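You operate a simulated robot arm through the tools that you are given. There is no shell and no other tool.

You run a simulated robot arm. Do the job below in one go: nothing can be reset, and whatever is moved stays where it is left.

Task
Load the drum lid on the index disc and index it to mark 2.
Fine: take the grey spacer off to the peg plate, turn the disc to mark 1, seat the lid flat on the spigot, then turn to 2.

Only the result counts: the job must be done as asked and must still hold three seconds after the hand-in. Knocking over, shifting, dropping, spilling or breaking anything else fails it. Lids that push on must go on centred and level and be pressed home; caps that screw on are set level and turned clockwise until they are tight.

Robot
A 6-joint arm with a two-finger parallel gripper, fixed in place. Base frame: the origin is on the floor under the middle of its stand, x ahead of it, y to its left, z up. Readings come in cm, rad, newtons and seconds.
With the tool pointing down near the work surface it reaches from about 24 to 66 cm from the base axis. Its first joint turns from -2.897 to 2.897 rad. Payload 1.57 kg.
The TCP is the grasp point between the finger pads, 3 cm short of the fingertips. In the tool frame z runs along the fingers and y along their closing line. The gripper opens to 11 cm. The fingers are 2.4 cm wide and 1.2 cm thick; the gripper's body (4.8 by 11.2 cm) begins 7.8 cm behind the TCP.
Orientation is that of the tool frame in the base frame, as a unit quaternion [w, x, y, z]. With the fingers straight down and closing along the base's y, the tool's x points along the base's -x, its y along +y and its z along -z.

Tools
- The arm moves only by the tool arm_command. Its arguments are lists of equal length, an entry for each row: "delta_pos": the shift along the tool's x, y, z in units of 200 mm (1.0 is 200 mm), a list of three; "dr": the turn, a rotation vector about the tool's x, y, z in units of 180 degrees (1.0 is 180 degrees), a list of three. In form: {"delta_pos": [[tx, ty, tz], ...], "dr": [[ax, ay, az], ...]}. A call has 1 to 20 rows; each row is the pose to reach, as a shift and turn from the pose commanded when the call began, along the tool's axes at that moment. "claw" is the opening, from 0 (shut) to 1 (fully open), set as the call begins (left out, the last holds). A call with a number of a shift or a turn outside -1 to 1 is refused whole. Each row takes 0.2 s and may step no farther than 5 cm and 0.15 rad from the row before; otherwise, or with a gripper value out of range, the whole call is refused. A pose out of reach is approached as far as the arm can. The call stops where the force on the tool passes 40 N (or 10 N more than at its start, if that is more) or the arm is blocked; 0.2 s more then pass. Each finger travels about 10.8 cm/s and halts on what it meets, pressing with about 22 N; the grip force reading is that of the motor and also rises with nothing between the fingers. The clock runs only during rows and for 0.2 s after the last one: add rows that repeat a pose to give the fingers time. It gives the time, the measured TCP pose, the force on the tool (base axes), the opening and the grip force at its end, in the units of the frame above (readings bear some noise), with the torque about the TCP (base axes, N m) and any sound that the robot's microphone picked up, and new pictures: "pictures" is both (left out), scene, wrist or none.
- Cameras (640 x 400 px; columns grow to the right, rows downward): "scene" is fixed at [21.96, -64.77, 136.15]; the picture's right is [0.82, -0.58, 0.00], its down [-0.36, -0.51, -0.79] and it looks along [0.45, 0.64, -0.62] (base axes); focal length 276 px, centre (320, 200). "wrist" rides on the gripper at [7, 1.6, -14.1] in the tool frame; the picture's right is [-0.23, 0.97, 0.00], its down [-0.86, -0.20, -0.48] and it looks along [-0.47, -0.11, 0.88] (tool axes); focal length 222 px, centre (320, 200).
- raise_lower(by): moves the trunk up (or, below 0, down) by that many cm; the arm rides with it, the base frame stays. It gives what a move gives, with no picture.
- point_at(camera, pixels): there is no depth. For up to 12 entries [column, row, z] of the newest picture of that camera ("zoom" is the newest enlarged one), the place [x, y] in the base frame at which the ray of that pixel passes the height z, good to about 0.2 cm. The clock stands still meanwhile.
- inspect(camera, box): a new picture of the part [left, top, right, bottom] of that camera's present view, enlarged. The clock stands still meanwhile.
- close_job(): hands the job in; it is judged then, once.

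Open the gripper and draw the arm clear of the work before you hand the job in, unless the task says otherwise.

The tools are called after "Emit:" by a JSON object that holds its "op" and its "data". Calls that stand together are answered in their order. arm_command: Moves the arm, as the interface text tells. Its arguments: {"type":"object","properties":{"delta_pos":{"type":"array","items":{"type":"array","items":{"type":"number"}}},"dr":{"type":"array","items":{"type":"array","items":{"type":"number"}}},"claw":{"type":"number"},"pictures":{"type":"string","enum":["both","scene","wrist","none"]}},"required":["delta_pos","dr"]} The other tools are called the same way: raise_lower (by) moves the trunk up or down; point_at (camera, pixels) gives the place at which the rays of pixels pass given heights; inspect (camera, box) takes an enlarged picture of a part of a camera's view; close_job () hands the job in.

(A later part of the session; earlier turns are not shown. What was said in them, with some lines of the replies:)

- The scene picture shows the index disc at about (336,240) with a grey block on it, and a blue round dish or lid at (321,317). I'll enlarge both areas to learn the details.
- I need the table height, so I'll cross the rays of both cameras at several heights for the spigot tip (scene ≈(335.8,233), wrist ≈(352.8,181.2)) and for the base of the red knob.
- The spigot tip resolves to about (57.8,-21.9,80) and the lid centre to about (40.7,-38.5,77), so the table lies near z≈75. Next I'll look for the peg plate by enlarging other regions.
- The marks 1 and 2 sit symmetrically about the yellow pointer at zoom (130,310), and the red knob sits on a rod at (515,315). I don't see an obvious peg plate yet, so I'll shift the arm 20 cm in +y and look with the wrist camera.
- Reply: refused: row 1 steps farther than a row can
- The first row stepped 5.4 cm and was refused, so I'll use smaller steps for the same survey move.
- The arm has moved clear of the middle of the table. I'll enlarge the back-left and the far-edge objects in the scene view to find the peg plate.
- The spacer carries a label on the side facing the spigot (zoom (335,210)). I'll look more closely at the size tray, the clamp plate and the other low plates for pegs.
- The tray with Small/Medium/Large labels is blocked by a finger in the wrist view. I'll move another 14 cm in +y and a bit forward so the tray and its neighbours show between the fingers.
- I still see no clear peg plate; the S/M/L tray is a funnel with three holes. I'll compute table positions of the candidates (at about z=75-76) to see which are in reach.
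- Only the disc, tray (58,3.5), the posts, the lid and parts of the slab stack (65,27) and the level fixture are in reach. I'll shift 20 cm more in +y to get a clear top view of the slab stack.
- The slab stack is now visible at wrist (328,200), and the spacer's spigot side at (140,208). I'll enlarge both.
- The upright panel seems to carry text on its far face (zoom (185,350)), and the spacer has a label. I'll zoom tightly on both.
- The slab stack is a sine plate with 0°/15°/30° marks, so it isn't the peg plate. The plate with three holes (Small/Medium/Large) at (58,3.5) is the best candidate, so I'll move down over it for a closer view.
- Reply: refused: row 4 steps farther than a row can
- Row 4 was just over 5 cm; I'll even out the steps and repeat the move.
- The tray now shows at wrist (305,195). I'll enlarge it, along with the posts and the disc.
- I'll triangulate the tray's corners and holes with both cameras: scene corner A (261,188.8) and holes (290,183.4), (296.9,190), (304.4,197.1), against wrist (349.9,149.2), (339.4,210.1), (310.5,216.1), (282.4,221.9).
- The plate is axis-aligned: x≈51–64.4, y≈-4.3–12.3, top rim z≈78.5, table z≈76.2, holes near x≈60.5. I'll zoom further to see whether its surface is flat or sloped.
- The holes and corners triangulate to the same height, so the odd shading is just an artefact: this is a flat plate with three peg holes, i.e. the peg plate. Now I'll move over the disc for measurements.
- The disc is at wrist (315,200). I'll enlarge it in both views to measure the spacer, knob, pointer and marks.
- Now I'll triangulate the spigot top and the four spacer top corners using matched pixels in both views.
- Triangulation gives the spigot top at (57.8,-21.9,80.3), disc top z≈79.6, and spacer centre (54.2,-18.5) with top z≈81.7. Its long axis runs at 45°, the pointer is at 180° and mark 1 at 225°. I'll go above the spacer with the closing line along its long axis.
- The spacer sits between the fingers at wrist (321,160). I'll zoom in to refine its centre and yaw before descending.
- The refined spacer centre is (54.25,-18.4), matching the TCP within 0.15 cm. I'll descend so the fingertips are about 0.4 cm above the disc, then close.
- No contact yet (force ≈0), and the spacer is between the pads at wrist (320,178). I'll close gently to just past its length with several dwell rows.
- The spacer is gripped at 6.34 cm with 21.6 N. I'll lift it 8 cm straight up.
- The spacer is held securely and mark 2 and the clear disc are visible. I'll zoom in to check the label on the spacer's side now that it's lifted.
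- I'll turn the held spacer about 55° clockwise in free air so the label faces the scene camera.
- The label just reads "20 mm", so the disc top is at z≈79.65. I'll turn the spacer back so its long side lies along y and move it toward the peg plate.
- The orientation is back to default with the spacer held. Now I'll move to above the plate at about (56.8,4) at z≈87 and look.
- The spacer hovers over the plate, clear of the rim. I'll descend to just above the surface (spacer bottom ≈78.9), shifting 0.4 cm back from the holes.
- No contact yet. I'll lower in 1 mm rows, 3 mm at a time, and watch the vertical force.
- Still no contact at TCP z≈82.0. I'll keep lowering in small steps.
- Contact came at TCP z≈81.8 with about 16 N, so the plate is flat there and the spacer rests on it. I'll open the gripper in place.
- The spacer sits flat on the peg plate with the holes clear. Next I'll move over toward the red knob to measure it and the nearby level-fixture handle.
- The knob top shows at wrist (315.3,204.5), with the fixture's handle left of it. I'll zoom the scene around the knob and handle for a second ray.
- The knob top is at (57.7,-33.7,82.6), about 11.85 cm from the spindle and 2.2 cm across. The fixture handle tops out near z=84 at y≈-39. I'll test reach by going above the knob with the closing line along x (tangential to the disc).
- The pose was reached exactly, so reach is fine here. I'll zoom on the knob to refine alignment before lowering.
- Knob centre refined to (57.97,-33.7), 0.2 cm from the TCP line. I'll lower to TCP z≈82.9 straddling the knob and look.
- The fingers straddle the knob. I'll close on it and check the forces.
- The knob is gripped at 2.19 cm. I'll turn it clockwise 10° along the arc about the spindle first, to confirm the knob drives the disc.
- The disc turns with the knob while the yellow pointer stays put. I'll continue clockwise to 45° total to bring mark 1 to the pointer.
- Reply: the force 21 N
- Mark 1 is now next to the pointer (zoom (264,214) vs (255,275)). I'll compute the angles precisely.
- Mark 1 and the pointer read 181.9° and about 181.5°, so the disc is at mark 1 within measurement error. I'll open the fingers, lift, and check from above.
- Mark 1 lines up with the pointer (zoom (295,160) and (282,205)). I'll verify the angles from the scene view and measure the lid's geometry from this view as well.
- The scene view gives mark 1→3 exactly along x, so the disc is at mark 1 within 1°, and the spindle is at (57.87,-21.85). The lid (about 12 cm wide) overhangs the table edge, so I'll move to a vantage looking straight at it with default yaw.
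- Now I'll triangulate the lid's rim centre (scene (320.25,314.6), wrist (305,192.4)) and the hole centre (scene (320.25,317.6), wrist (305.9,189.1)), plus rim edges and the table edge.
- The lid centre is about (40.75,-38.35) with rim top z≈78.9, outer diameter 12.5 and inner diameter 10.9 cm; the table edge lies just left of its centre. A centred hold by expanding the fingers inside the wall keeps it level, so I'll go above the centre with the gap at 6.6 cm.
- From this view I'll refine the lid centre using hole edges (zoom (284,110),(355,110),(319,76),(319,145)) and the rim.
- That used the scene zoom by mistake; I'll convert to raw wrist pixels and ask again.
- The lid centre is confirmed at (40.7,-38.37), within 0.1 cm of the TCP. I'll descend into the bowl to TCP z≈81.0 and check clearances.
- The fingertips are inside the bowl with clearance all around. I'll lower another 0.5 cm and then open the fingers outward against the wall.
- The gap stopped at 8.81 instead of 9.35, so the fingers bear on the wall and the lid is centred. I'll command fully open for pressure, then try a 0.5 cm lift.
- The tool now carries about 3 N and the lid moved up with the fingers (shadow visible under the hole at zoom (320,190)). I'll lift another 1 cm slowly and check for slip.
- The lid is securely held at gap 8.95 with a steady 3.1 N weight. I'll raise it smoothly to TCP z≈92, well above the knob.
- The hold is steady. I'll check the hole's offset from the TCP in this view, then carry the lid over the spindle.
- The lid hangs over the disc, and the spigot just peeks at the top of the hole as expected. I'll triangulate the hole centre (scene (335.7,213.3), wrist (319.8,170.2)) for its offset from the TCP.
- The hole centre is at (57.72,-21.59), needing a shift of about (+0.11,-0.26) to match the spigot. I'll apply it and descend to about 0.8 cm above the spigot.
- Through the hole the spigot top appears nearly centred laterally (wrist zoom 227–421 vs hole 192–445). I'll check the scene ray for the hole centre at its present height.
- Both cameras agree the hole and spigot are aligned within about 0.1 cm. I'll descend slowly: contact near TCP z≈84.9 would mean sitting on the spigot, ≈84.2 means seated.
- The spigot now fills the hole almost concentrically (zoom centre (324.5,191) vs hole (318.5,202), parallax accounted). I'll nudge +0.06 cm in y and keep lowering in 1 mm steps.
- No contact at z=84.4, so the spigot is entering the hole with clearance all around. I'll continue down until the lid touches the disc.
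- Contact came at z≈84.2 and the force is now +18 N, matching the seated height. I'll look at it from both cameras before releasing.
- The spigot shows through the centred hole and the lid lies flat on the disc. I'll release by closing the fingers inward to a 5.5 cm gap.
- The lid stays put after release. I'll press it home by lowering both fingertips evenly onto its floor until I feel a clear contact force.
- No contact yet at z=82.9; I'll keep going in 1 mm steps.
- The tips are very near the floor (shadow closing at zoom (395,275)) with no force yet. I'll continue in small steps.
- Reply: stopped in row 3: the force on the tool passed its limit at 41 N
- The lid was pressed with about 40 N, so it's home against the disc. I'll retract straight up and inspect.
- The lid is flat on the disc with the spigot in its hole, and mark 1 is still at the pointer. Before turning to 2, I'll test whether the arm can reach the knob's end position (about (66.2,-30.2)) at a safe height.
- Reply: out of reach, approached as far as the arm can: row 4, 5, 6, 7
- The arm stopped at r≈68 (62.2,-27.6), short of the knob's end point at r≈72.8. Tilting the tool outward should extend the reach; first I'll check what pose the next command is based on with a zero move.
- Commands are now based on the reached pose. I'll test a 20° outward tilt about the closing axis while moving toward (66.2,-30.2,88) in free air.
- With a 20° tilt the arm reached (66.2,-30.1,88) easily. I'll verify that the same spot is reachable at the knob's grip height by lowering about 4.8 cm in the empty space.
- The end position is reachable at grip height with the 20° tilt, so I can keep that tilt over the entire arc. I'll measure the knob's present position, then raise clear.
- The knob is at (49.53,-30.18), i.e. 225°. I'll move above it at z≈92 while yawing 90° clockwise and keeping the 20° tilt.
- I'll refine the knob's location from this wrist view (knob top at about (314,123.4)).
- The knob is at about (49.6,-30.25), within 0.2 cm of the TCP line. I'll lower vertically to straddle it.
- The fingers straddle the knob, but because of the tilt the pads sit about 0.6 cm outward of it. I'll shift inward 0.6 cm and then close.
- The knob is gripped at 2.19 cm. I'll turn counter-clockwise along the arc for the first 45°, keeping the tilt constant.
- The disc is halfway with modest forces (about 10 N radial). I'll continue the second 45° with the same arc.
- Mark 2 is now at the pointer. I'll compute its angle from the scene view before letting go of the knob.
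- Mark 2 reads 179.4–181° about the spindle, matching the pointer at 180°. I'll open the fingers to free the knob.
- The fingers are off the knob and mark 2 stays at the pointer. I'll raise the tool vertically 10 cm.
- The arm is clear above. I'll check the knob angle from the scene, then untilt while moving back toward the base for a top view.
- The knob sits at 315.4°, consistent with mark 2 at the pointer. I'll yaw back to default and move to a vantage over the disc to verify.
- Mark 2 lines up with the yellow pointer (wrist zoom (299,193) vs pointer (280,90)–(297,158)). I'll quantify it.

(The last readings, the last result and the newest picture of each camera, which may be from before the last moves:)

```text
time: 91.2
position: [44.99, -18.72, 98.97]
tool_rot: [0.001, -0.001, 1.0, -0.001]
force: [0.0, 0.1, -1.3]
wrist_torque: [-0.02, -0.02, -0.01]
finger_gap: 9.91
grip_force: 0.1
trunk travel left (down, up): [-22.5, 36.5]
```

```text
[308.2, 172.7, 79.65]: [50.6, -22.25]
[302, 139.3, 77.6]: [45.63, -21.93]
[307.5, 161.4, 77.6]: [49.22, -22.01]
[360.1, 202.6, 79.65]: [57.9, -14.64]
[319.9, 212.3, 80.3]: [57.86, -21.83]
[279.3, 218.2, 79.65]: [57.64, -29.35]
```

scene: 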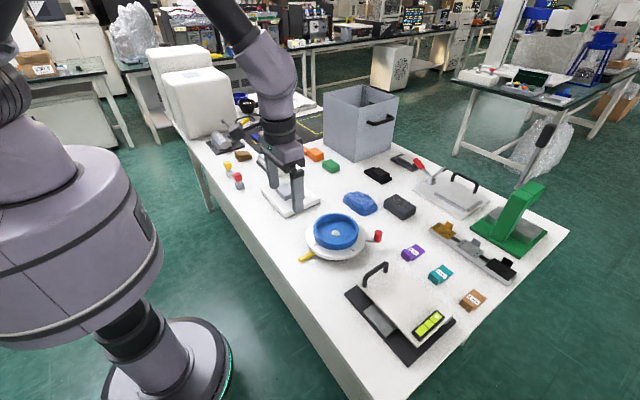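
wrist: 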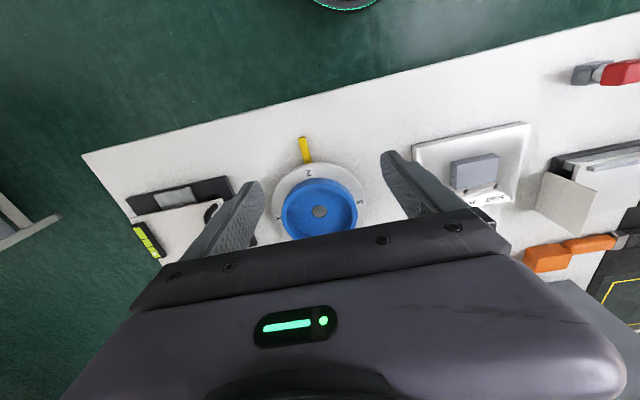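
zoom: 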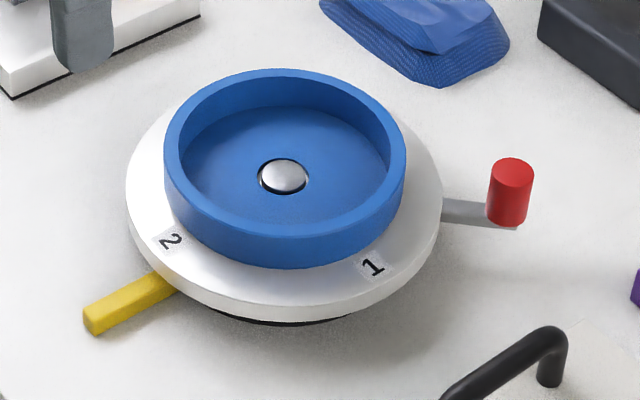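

The marks average within about half a degree of the pointer line, and lid and spacer are in place. I'll draw the arm up and back, with the gripper open.

Emit:
{"op": "arm_command", "data": {"delta_pos": [[0.08, 0.1, -0.12], [0.16, 0.2, -0.24], [0.24, 0.3, -0.36], [0.32, 0.4, -0.48], [0.4, 0.5, -0.6], [0.4, 0.5, -0.6], [0.4, 0.5, -0.6]], "dr": [[0, 0, 0], [0, 0, 0], [0, 0, 0], [0, 0, 0], [0, 0, 0], [0, 0, 0], [0, 0, 0]], "claw": 1.0}}

Emit:
{"op": "inspect", "data": {"camera": "scene", "box": [240, 150, 400, 280]}}

Emit:
{"op": "inspect", "data": {"camera": "scene", "box": [320, 220, 530, 370]}}

```text
time: 92.8
position: [36.96, -8.75, 110.86]
tool_rot: [0.002, 0.0, 1.0, -0.001]
force: [-0.3, 0.6, 0.1]
wrist_torque: [0.02, -0.01, 0.03]
finger_gap: 11.01
grip_force: 0.2
trunk travel left (down, up): [-22.5, 36.5]
```

scene: 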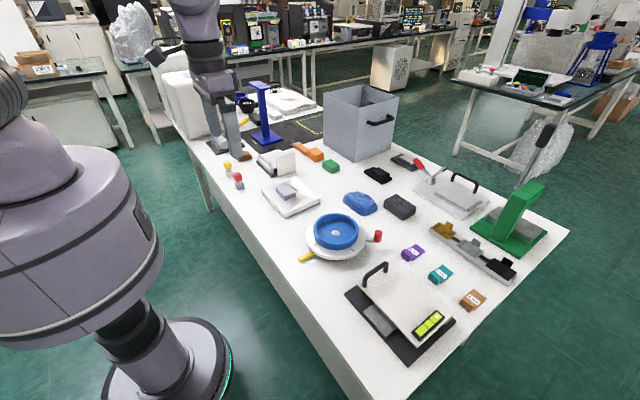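
wrist: 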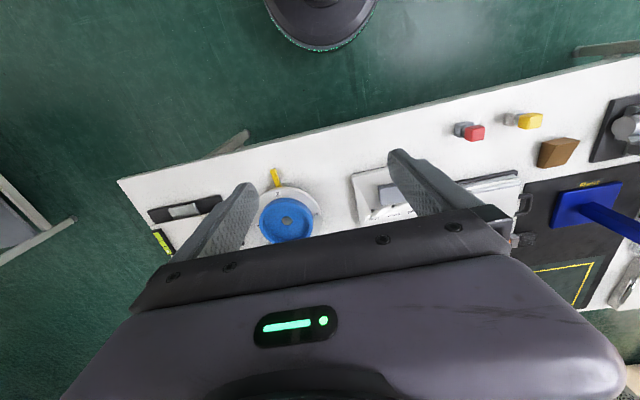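

```text
3.08 times, centred on (320, 215) of scene
```

zoom: 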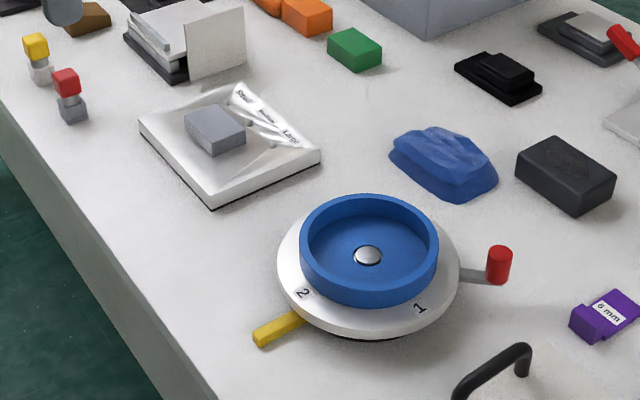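

```text
2.67 times, centred on (425, 295) of scene
```

zoom: 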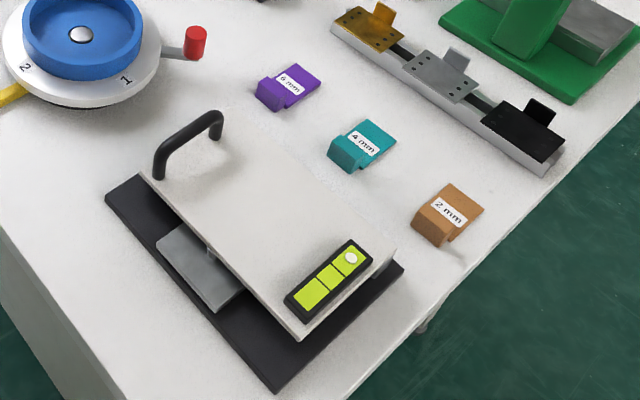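

The final picture shows the spacer on the peg plate at (287,190) and the lid flat on the spigot at (336,232). Mark 2 is at the pointer, nothing else has moved, and the arm is clear with the gripper open, so I'm handing in the job.

Emit:
{"op": "close_job", "data": {}}

```text
The job is handed in.
```

The drum lid is seated on the index disc, the disc is turned to mark 2, and the job is handed in. The hand-in gave no verdict, so I can't say whether it was accepted.

- **Spacer:** the grey 20 mm spacer is resting on the plate with the three holes marked Small, Medium and Large, clear of the holes. No plate was labelled "peg plate". I took this one to be it because it was the only flat plate with peg holes within reach.
- **Mark 1:** I turned the disc clockwise with the red knob until mark 1 was at the yellow pointer, to within about 1°.
- **Lid:** I lowered it centred over the spigot until it sat flat on the disc, then pressed it home with about 40 N.
- **Mark 2:** I turned the disc 90° counter-clockwise. The different readings put mark 2 within about 1° of the pointer.

The gripper is open and the arm is drawn back from the work. In the last pictures nothing else on the table had moved.
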